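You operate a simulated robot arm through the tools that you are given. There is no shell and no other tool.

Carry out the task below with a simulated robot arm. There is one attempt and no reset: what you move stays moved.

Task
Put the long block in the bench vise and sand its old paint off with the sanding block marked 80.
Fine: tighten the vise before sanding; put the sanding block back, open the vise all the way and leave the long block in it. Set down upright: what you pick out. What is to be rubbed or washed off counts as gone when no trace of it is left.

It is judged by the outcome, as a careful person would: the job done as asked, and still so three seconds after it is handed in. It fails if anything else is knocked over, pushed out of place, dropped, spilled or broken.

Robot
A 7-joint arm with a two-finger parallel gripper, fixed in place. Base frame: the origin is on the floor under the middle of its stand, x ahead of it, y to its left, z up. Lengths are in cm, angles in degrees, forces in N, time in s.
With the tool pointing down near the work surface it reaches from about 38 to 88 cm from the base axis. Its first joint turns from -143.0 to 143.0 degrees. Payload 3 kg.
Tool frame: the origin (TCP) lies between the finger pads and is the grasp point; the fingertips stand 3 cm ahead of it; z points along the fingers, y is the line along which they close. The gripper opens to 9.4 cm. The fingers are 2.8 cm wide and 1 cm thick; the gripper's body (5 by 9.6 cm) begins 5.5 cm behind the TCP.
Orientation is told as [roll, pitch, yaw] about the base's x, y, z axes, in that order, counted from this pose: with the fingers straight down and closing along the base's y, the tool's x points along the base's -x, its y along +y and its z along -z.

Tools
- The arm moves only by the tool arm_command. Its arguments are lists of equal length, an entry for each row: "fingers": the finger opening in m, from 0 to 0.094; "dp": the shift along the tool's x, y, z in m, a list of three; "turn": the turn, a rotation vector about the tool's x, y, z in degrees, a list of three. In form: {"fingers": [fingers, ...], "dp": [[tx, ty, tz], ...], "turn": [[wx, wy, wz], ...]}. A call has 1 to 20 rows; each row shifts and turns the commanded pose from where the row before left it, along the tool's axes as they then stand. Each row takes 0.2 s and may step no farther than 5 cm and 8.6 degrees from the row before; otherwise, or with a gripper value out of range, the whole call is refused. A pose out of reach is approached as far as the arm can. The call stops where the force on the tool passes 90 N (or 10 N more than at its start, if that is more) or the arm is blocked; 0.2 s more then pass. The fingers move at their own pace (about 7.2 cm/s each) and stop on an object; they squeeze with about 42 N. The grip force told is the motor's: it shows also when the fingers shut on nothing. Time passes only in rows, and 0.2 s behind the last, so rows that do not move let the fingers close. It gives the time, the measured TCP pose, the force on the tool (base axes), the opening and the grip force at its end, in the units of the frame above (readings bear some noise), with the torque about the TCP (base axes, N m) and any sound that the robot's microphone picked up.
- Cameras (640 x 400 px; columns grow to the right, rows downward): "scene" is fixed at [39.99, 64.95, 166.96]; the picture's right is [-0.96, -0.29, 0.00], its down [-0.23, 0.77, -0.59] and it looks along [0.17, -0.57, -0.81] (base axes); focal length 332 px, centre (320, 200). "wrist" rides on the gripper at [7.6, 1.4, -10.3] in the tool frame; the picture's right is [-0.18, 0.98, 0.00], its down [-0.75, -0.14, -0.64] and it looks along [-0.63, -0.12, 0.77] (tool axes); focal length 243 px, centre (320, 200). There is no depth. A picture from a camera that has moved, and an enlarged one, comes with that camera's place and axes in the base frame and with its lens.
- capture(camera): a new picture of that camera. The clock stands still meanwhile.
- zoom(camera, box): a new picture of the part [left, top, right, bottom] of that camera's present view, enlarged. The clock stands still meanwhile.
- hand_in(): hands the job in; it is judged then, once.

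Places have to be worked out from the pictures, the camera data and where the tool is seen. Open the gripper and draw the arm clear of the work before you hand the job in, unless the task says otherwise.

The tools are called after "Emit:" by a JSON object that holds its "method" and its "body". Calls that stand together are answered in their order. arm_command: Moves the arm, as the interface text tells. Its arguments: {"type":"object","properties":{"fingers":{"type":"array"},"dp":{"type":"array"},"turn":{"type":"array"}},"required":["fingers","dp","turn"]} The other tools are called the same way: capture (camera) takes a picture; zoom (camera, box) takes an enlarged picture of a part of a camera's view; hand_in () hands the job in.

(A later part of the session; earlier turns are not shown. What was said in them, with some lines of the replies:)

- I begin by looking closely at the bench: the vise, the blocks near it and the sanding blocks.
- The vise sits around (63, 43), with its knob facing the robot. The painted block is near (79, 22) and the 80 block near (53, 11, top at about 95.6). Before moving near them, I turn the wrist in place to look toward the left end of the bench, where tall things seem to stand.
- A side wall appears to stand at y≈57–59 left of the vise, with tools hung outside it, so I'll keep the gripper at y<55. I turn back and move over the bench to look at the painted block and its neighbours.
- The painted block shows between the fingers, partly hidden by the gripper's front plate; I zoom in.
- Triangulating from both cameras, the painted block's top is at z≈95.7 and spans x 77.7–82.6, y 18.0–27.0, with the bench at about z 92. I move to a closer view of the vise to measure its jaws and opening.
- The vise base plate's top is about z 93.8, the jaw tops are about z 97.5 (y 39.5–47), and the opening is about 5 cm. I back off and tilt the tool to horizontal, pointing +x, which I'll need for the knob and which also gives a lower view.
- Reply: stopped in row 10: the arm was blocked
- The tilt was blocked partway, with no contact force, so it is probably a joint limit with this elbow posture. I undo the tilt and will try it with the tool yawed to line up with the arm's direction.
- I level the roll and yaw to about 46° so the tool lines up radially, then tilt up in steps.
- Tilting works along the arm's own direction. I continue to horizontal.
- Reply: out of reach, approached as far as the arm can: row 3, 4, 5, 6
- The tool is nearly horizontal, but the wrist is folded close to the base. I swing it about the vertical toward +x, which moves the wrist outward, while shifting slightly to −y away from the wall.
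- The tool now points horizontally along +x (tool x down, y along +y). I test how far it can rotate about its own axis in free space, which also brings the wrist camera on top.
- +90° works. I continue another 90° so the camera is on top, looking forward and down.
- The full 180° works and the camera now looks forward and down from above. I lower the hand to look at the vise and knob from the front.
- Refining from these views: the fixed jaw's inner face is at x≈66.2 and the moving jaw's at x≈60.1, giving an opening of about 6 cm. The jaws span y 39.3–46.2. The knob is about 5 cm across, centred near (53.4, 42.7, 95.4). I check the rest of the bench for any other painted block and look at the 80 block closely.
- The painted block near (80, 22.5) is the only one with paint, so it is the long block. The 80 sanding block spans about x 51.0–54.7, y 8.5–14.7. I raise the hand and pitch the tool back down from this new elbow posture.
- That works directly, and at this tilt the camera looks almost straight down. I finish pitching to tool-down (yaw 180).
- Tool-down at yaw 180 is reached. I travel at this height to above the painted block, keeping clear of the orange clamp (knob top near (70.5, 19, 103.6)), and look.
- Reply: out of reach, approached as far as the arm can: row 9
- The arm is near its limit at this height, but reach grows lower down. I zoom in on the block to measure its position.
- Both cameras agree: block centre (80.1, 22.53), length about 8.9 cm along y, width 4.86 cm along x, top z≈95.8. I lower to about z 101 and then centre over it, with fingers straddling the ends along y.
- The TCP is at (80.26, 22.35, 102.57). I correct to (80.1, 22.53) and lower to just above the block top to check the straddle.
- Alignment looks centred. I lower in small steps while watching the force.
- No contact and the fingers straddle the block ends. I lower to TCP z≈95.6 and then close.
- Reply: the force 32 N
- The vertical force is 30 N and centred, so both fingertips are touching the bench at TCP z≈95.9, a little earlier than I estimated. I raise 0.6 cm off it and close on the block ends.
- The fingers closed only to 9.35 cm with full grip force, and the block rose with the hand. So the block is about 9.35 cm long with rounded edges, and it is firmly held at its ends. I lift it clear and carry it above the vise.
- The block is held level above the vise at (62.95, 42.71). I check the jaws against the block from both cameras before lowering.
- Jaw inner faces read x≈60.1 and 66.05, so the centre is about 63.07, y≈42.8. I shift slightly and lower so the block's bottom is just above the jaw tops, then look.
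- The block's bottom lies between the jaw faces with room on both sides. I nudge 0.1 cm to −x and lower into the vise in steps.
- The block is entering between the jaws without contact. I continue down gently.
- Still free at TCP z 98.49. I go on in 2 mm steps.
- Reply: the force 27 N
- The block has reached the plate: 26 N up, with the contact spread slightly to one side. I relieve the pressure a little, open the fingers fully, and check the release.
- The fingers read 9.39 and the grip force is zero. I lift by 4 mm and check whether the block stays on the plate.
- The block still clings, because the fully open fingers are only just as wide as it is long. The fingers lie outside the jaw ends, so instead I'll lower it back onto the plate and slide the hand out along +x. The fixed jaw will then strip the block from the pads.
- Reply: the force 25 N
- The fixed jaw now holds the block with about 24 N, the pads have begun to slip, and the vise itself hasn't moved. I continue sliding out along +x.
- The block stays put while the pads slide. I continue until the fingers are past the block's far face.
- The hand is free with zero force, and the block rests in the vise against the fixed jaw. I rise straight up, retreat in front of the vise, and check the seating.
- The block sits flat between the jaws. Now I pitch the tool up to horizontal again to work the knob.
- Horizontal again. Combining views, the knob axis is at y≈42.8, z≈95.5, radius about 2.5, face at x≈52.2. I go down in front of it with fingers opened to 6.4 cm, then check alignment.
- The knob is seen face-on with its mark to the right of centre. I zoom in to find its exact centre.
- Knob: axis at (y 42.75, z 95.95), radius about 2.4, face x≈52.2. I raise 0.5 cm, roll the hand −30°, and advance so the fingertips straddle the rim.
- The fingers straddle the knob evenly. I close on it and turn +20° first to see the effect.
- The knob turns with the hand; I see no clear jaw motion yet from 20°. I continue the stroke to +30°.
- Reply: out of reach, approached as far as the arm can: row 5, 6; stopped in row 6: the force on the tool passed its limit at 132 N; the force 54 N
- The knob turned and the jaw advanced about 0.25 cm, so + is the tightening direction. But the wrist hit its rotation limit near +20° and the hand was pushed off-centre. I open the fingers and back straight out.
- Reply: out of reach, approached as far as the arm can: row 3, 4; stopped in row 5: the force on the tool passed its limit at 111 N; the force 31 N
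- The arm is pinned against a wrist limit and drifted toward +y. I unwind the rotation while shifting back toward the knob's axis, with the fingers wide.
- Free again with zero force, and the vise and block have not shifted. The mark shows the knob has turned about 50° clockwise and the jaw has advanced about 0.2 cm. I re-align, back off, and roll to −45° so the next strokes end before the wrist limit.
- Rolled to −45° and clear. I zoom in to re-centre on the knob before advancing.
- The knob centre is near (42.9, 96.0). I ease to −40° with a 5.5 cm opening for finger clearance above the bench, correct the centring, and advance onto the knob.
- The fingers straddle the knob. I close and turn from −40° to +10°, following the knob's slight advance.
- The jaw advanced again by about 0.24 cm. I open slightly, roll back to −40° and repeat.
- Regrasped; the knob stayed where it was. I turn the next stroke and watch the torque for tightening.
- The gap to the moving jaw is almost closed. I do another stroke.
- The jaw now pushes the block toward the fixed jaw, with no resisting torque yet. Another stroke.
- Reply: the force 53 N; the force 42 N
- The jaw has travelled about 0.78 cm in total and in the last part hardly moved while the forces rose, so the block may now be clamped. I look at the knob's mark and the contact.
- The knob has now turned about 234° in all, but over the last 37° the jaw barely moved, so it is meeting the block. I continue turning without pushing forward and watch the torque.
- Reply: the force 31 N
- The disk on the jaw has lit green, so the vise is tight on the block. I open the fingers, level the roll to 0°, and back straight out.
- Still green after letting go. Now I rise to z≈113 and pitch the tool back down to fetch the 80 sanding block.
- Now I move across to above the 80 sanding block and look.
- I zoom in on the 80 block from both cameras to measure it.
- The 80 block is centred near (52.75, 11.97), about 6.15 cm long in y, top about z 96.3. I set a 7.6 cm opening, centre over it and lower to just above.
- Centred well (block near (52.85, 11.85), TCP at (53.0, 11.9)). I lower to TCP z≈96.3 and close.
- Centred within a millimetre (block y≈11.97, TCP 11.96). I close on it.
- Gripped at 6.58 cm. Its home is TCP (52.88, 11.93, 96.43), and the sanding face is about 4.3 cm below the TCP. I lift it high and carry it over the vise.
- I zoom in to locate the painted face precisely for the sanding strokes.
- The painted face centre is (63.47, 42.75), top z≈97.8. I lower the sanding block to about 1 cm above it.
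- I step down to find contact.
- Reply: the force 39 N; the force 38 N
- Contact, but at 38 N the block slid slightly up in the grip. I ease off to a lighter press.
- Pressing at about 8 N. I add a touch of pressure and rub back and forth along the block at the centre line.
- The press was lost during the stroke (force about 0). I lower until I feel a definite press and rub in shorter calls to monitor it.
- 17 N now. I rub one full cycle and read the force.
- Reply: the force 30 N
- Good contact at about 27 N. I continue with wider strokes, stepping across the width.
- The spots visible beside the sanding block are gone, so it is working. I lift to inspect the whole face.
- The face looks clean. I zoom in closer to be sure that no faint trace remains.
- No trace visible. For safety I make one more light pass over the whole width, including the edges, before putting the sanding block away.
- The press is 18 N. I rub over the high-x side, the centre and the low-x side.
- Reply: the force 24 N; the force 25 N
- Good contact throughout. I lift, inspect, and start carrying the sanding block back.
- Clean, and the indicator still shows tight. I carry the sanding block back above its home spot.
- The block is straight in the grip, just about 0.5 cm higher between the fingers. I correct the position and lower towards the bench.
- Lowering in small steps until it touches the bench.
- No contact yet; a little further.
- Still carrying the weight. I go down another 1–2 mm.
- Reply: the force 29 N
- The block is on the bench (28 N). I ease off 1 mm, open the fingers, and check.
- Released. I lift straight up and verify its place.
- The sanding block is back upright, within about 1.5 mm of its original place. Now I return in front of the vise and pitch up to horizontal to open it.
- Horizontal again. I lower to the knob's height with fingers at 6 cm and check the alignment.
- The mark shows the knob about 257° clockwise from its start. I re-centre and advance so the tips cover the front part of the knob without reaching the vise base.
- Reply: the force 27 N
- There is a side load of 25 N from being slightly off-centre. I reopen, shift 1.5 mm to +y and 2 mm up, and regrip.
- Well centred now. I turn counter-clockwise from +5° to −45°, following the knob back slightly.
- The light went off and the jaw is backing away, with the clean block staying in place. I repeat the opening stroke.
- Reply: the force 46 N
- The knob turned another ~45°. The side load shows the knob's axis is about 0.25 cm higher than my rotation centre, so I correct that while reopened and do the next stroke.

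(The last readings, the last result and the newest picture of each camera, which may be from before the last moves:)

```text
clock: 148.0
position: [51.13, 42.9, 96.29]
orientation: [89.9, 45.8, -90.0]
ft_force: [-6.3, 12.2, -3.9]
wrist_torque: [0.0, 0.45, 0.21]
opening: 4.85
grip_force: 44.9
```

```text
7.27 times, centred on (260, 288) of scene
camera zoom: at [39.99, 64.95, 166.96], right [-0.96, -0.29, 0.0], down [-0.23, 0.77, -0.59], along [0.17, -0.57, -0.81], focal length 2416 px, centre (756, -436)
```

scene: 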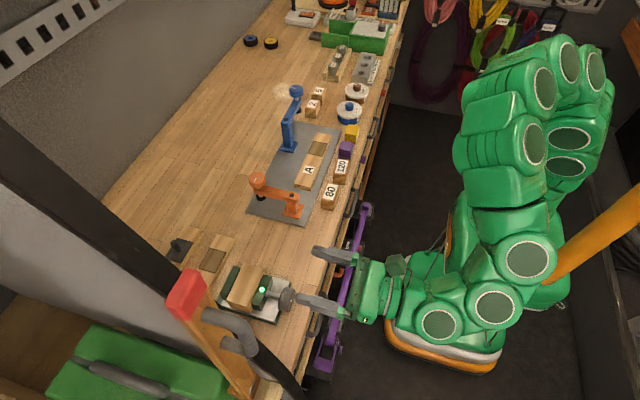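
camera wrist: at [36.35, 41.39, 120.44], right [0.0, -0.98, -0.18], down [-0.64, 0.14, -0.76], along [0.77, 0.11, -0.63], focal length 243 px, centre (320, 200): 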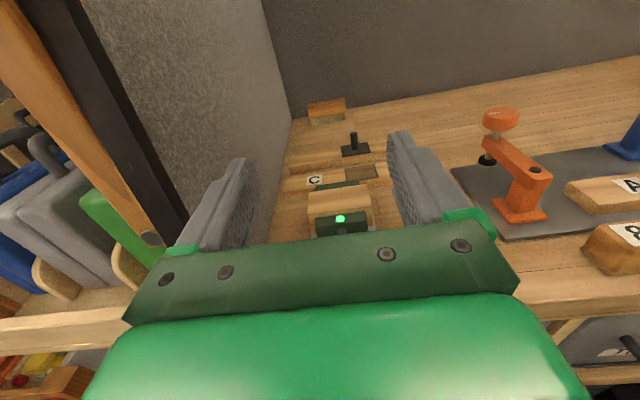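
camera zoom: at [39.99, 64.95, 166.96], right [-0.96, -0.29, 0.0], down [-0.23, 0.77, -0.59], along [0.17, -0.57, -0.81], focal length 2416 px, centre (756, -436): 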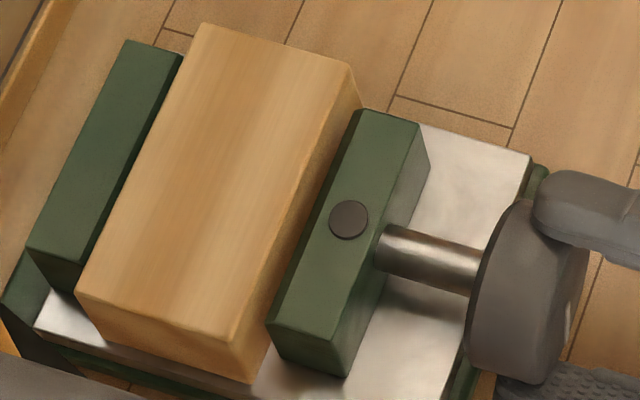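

The jaw moved back about 0.27 cm with low side load. I continue the same way.

Emit:
{"method": "arm_command", "body": {"fingers": [0.055, 0.055, 0.055, 0.055, 0.055, 0.055, 0.055, 0.055, 0.055, 0.055, 0.04, 0.04, 0.04, 0.04, 0.04, 0.04, 0.04, 0.04, 0.04, 0.04], "dp": [[0, 0, 0], [0, 0, 0], [0, 0, 0], [0, 0, 0], [0, 0, 0], [0, 0, 0], [0, 0, 0], [0, 0, 0], [0, 0, 0], [0, 0, 0], [0, 0, 0], [0, 0, 0], [0, 0, 0], [0, 0, -0.0003], [0, 0, -0.0003], [0, 0, -0.0003], [0, 0, -0.0003], [0, 0, -0.0003], [0, 0, -0.0003], [0, 0, -0.0003]], "turn": [[0, 0, 0], [0, 0, 0], [0, 0, 0], [0, 0, 7], [0, 0, 7], [0, 0, 7], [0, 0, 7], [0, 0, 7], [0, 0, 7], [0, 0, 7], [0, 0, 0], [0, 0, 0], [0, 0, 0], [0, 0, -7], [0, 0, -7], [0, 0, -7], [0, 0, -7], [0, 0, -7], [0, 0, -7], [0, 0, -7]]}}

Emit:
{"method": "zoom", "body": {"camera": "wrist", "box": [200, 80, 440, 240]}}

Emit:
{"method": "zoom", "body": {"camera": "scene", "box": [225, 260, 295, 315]}}

```text
clock: 152.2
position: [50.97, 42.94, 96.34]
orientation: [90.0, 45.7, -89.9]
ft_force: [10.2, 19.8, -9.7]
wrist_torque: [0.04, -0.19, 1.06]
opening: 4.85
grip_force: 44.6
```

```text
2.50 times, centred on (320, 160) of wrist
camera zoom: at [40.63, 47.26, 102.7], right [0.0, -0.83, 0.55], down [-0.64, -0.42, -0.64], along [0.77, -0.36, -0.53], focal length 606 px, centre (320, 300)
```

zoom: 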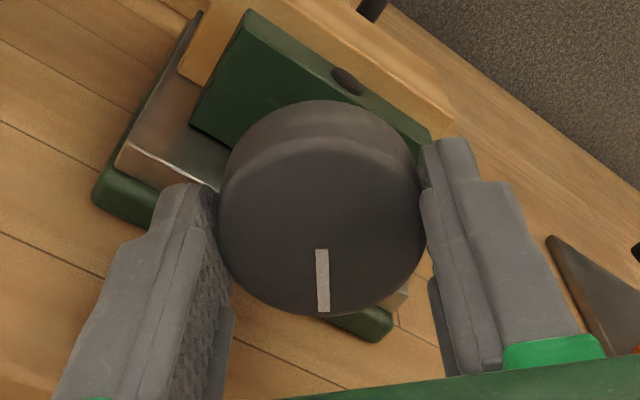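

```text
7.27 times, centred on (260, 288) of scene
camera zoom: at [39.99, 64.95, 166.96], right [-0.96, -0.29, 0.0], down [-0.23, 0.77, -0.59], along [0.17, -0.57, -0.81], focal length 2416 px, centre (756, -436)
```

zoom: 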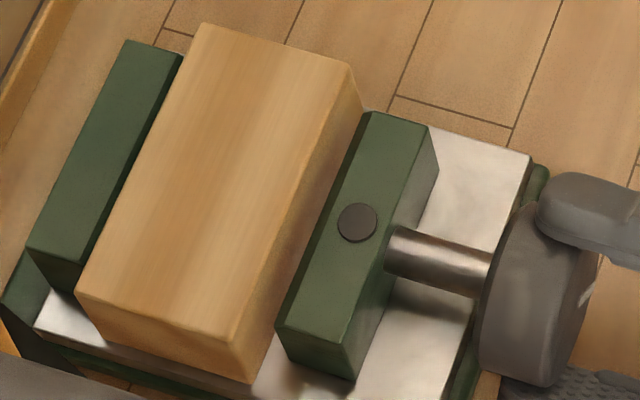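

The jaw is nearly back to where it started. I continue to find the fully open stop.

Emit:
{"method": "arm_command", "body": {"fingers": [0.055, 0.055, 0.055, 0.055, 0.055, 0.055, 0.055, 0.055, 0.055, 0.055, 0.04, 0.04, 0.04, 0.04, 0.04, 0.04, 0.04, 0.04], "dp": [[0, 0, 0], [0, 0, 0], [-0.0006, -0.0006, 0], [0, 0, 0], [0, 0, 0], [0, 0, 0], [0, 0, 0], [0, 0, 0], [0, 0, 0], [0, 0, 0], [0, 0, 0], [0, 0, 0], [0, 0, 0], [0, 0, -0.0003], [0, 0, -0.0003], [0, 0, -0.0003], [0, 0, -0.0003], [0, 0, 0]], "turn": [[0, 0, 0], [0, 0, 0], [0, 0, 0], [0, 0, 7], [0, 0, 7], [0, 0, 7], [0, 0, 7], [0, 0, 7], [0, 0, 7], [0, 0, 7], [0, 0, 0], [0, 0, 0], [0, 0, 0], [0, 0, -7], [0, 0, -7], [0, 0, -7], [0, 0, -7], [0, 0, 0]]}}

Emit:
{"method": "zoom", "body": {"camera": "wrist", "box": [200, 80, 440, 240]}}

Emit:
{"method": "zoom", "body": {"camera": "scene", "box": [225, 260, 295, 315]}}

```text
clock: 156.0
position: [50.83, 42.86, 96.23]
orientation: [89.9, 66.9, -90.2]
ft_force: [-3.8, -4.4, -8.1]
wrist_torque: [0.0, 0.6, 0.07]
opening: 4.88
grip_force: 45.1
```

```text
2.50 times, centred on (320, 160) of wrist
camera zoom: at [40.55, 44.59, 103.77], right [0.0, -0.98, 0.22], down [-0.64, -0.17, -0.75], along [0.77, -0.14, -0.63], focal length 606 px, centre (320, 300)
```

zoom: 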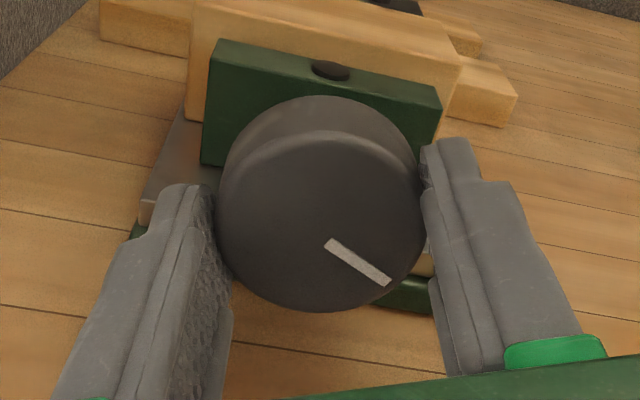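

```text
7.27 times, centred on (260, 288) of scene
camera zoom: at [39.99, 64.95, 166.96], right [-0.96, -0.29, 0.0], down [-0.23, 0.77, -0.59], along [0.17, -0.57, -0.81], focal length 2416 px, centre (756, -436)
```

zoom: 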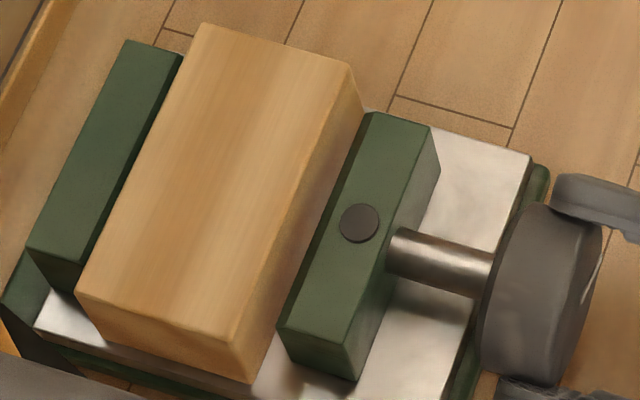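

About 27° remain to the knob's starting mark. I continue turning.

Emit:
{"method": "arm_command", "body": {"fingers": [0.04, 0.04, 0.04, 0.04], "dp": [[0, 0, -0.0003], [0, 0, -0.0003], [0, 0, -0.0003], [0, 0, 0]], "turn": [[0, 0, -7], [0, 0, -7], [0, 0, -7], [0, 0, 0]]}}

Emit:
{"method": "arm_command", "body": {"fingers": [0.055, 0.055, 0.055, 0.055, 0.055, 0.055, 0.055, 0.055, 0.055, 0.055, 0.04, 0.04, 0.04, 0.04, 0.04, 0.04], "dp": [[0, 0, 0], [0, 0, 0], [0, 0, 0], [0, 0, 0], [0, 0, 0], [0, 0, 0], [0, 0, 0], [0, 0, 0], [0, 0, 0], [0, 0, 0], [0, 0, 0], [0, 0, 0], [0, 0, 0], [0, 0, -0.0003], [0, 0, -0.0003], [0, 0, 0]], "turn": [[0, 0, 0], [0, 0, 0], [0, 0, 0], [0, 0, 7], [0, 0, 7], [0, 0, 7], [0, 0, 7], [0, 0, 7], [0, 0, 7], [0, 0, 7], [0, 0, 0], [0, 0, 0], [0, 0, 0], [0, 0, -7], [0, 0, -7], [0, 0, 0]]}}

Emit:
{"method": "zoom", "body": {"camera": "wrist", "box": [200, 80, 440, 240]}}

Emit:
{"method": "zoom", "body": {"camera": "scene", "box": [225, 260, 295, 315]}}

```text
clock: 157.0
position: [50.64, 42.96, 96.31]
orientation: [90.1, 45.8, -90.2]
ft_force: [-1.8, 6.3, -8.3]
wrist_torque: [0.0, 0.23, 0.15]
opening: 4.88
grip_force: 45.6
```

```text
clock: 160.4
position: [50.57, 42.84, 96.25]
orientation: [90.5, 80.7, -89.8]
ft_force: [-0.3, -2.3, 0.9]
wrist_torque: [0.46, 0.21, -0.05]
opening: 4.86
grip_force: 44.8
```

```text
2.50 times, centred on (320, 160) of wrist
camera zoom: at [40.36, 42.69, 103.95], right [0.0, -1.0, -0.03], down [-0.64, 0.02, -0.77], along [0.77, 0.01, -0.64], focal length 606 px, centre (320, 300)
```

zoom: 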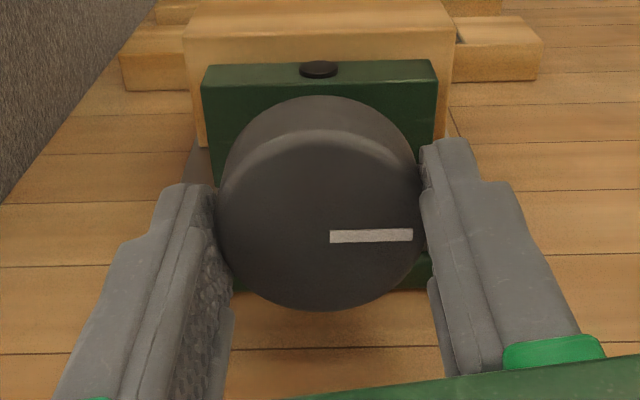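

```text
7.27 times, centred on (260, 288) of scene
camera zoom: at [39.99, 64.95, 166.96], right [-0.96, -0.29, 0.0], down [-0.23, 0.77, -0.59], along [0.17, -0.57, -0.81], focal length 2416 px, centre (756, -436)
```

zoom: 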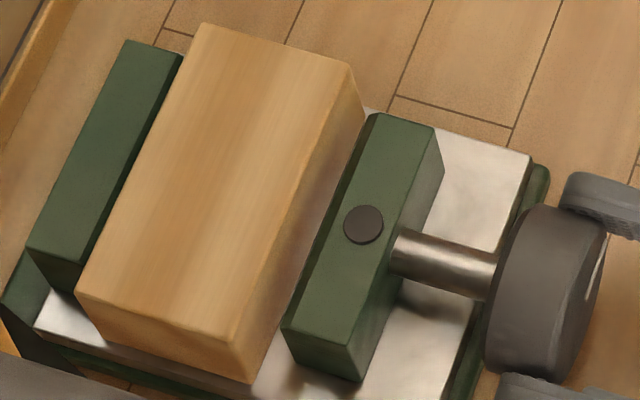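

The mark is back at its starting horizontal position and there is now a resisting torque of 0.46 N m, which suggests the open stop. I confirm with a small further turn.

Emit:
{"method": "arm_command", "body": {"fingers": [0.04, 0.04, 0.04], "dp": [[0, 0, 0], [0, 0, 0], [0, 0, 0]], "turn": [[0, 0, -6], [0, 0, 0], [0, 0, 0]]}}

Emit:
{"method": "zoom", "body": {"camera": "wrist", "box": [200, 80, 440, 240]}}

Emit:
{"method": "zoom", "body": {"camera": "scene", "box": [225, 260, 295, 315]}}

```text
clock: 161.2
position: [50.58, 42.79, 96.26]
orientation: [90.3, 74.9, -90.1]
ft_force: [-5.0, -4.6, -1.5]
wrist_torque: [1.23, 0.07, -0.13]
opening: 4.89
grip_force: 44.8
```

```text
2.50 times, centred on (320, 160) of wrist
camera zoom: at [40.36, 43.5, 103.89], right [0.0, -1.0, 0.08], down [-0.64, -0.06, -0.76], along [0.77, -0.05, -0.64], focal length 606 px, centre (320, 300)
```

zoom: 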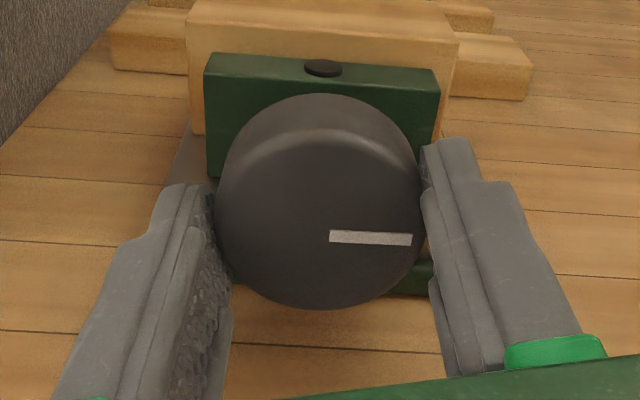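

```text
7.27 times, centred on (260, 288) of scene
camera zoom: at [39.99, 64.95, 166.96], right [-0.96, -0.29, 0.0], down [-0.23, 0.77, -0.59], along [0.17, -0.57, -0.81], focal length 2416 px, centre (756, -436)
```

zoom: 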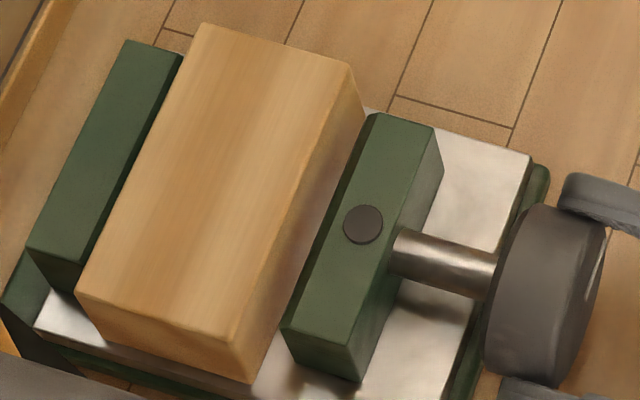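

The torque rose to 1.2 N m with no further rotation, so the vise is fully open. I release the knob and back straight out.

Emit:
{"method": "arm_command", "body": {"fingers": [0.06, 0.06, 0.06, 0.06, 0.06, 0.06, 0.06, 0.06], "dp": [[0, 0, 0], [0, 0, 0], [0, 0, 0], [0, 0, -0.015], [0, 0, -0.02], [0, 0, -0.02], [0, 0, 0], [0, 0, 0]], "turn": [[0, 0, 0], [0, 0, 0], [0, 0, 0], [0, 0, 0], [0, 0, 0], [0, 0, 0], [0, 0, 7], [0, 0, 8]]}}

Emit:
{"method": "capture", "body": {"camera": "wrist"}}

Emit:
{"method": "zoom", "body": {"camera": "scene", "box": [210, 255, 330, 345]}}

```text
clock: 163.0
position: [45.06, 42.79, 96.25]
orientation: [142.9, 89.9, -37.2]
ft_force: [-0.4, -0.1, 0.3]
wrist_torque: [0.02, -0.03, 0.04]
opening: 6.0
grip_force: 0.0
```

```text
taken
camera wrist: at [34.81, 41.46, 103.81], right [0.0, -0.98, -0.18], down [-0.64, 0.14, -0.75], along [0.77, 0.12, -0.63], focal length 243 px, centre (320, 200)
```

wrist: 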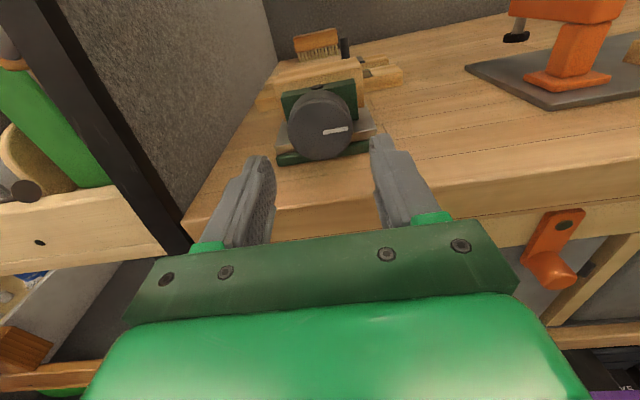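

```text
4.44 times, centred on (270, 300) of scene
camera zoom: at [39.99, 64.95, 166.96], right [-0.96, -0.29, 0.0], down [-0.23, 0.77, -0.59], along [0.17, -0.57, -0.81], focal length 1477 px, centre (542, -244)
```

zoom: 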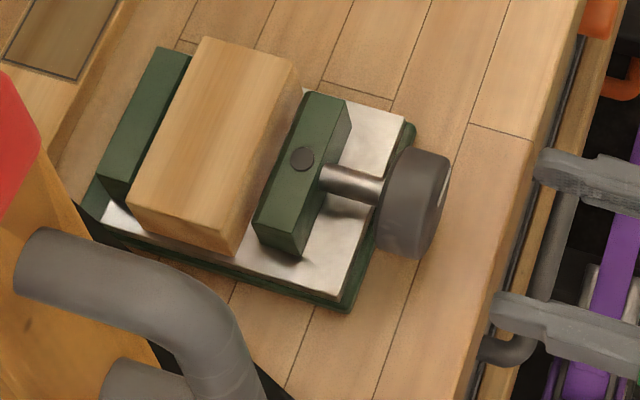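

The vise is fully open with the clean block left in it. I raise the arm clear, pitch the tool down, and open the gripper for a final check.

Emit:
{"method": "arm_command", "body": {"fingers": [0.08, 0.094, 0.094, 0.094, 0.094, 0.094, 0.094, 0.094, 0.094, 0.094, 0.094, 0.094, 0.094, 0.094, 0.094, 0.094, 0.094], "dp": [[0.035, 0, 0], [0.035, 0, 0], [0.035, 0, 0], [0.035, 0, 0], [0.035, 0, 0], [0, 0, 0], [0, 0, 0], [0, 0, 0], [0, 0, 0], [0, 0, 0], [0, 0, 0], [0, 0, 0], [0, 0, 0], [0, 0, 0], [0, 0, 0], [0, 0, 0], [0, 0, 0]], "turn": [[0, 0, 0], [0, 0, 0], [0, 0, 0], [0, 0, 0], [0, 0, 0], [0, -8.5, 0], [0, -8.5, 0], [0, -8.5, 0], [0, -8.5, 0], [0, -8.5, 0], [0, -8.5, 0], [0, -8.5, 0], [0, -8.5, 0], [0, -8.5, 0], [0, -8.5, 0], [0, -5, 0], [0, 0, 0]]}}

Emit:
{"method": "capture", "body": {"camera": "scene"}}

```text
clock: 166.6
position: [45.14, 42.88, 113.76]
orientation: [0.2, 0.2, 179.9]
ft_force: [-0.8, -0.5, -0.1]
wrist_torque: [-0.01, 0.0, 0.03]
opening: 9.4
grip_force: 0.0
```

```text
taken
```

scene: 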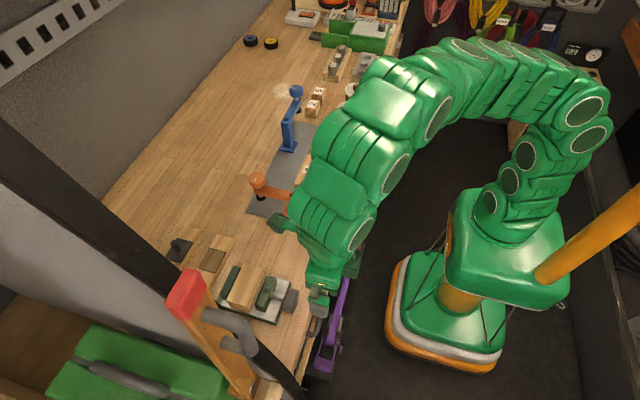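

I draw back to about the starting position and take final pictures.

Emit:
{"method": "arm_command", "body": {"fingers": [0.094, 0.094, 0.094, 0.094, 0.094, 0.094], "dp": [[-0.006, 0.025, -0.022], [-0.006, 0.025, -0.022], [-0.006, 0.025, -0.022], [-0.006, 0.025, -0.022], [-0.006, 0.025, -0.022], [0, 0, 0]], "turn": [[0, 0, 0], [0, 0, 0], [0, 0, 0], [0, 0, 0], [0, 0, 0], [0, 0, 0]]}}

Emit:
{"method": "capture", "body": {"camera": "scene"}}

Emit:
{"method": "zoom", "body": {"camera": "scene", "box": [205, 250, 305, 325]}}

Emit:
{"method": "zoom", "body": {"camera": "scene", "box": [240, 70, 380, 230]}}

```text
clock: 168.0
position: [42.08, 30.22, 124.72]
orientation: [0.1, 0.0, 179.8]
ft_force: [0.7, 0.6, -0.6]
wrist_torque: [0.01, -0.01, -0.03]
opening: 9.41
grip_force: 0.1
```

```text
taken
```

scene: 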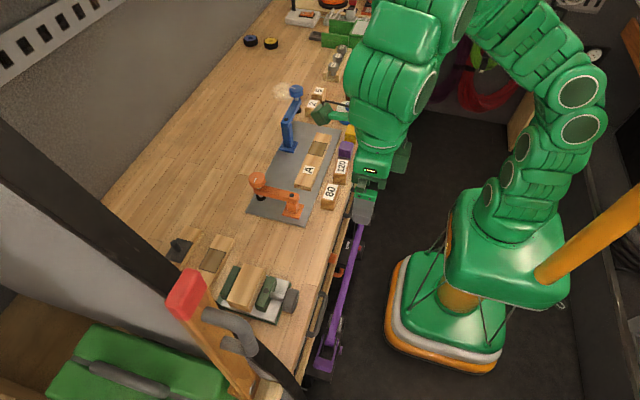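

```text
5.33 times, centred on (255, 288) of scene
camera zoom: at [39.99, 64.95, 166.96], right [-0.96, -0.29, 0.0], down [-0.23, 0.77, -0.59], along [0.17, -0.57, -0.81], focal length 1772 px, centre (667, -267)
```

zoom: 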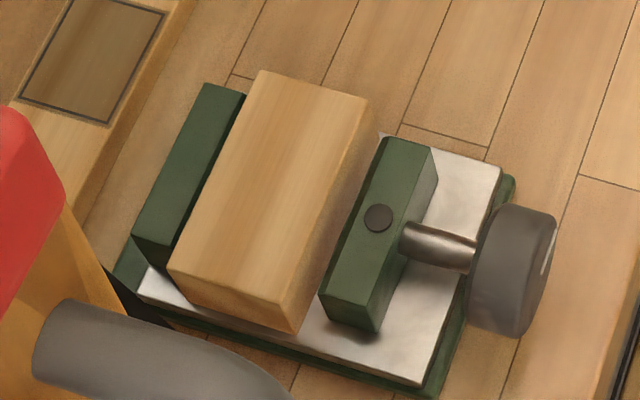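

```text
2.50 times, centred on (310, 150) of scene
camera zoom: at [39.99, 64.95, 166.96], right [-0.96, -0.29, 0.0], down [-0.23, 0.77, -0.59], along [0.17, -0.57, -0.81], focal length 831 px, centre (345, 325)
```

zoom: 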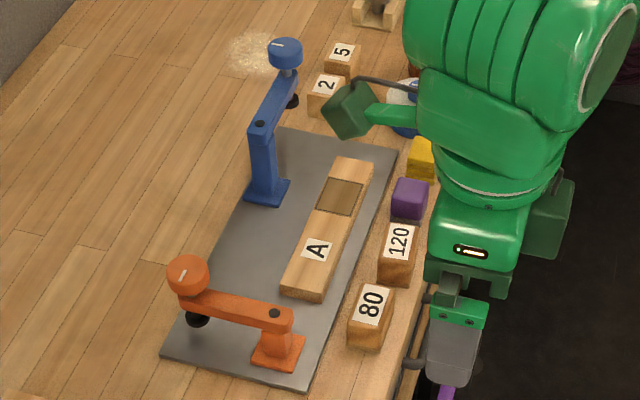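

Final check:
- The long block is clean and sits upright in the fully open vise, with the knob mark back at its stop.
- The 80 sanding block is upright at its place, and nothing else has moved.
- The gripper is open and the arm is clear.

I hand in.

Emit:
{"method": "hand_in", "body": {}}

```text
The job is handed in.
```

The job is done and handed in. I had no verdict back after handing in, so the points below come from my last pictures and readings.

- **Long block:** it sits upright in the vise, and I could see no trace of the old paint, even zoomed in. I gave the face a second full pass to be sure.
- **Vise:** I tightened it before sanding, until the disk on its jaw lit green. Afterwards I opened it to its stop; the knob would not turn further and its mark is back where it started.
- **Sanding block marked 80:** it is back upright, about 1.5 mm from where it first stood.
- **Everything else:** I saw nothing knocked over or out of place. The gripper is open and the arm is drawn back to about its starting position.

While turning the knob the first time, the wrist reached its rotation limit. The hand then pushed sideways on the knob with up to about 130 N before I freed it. The pictures showed no shift of the vise or the block from that.
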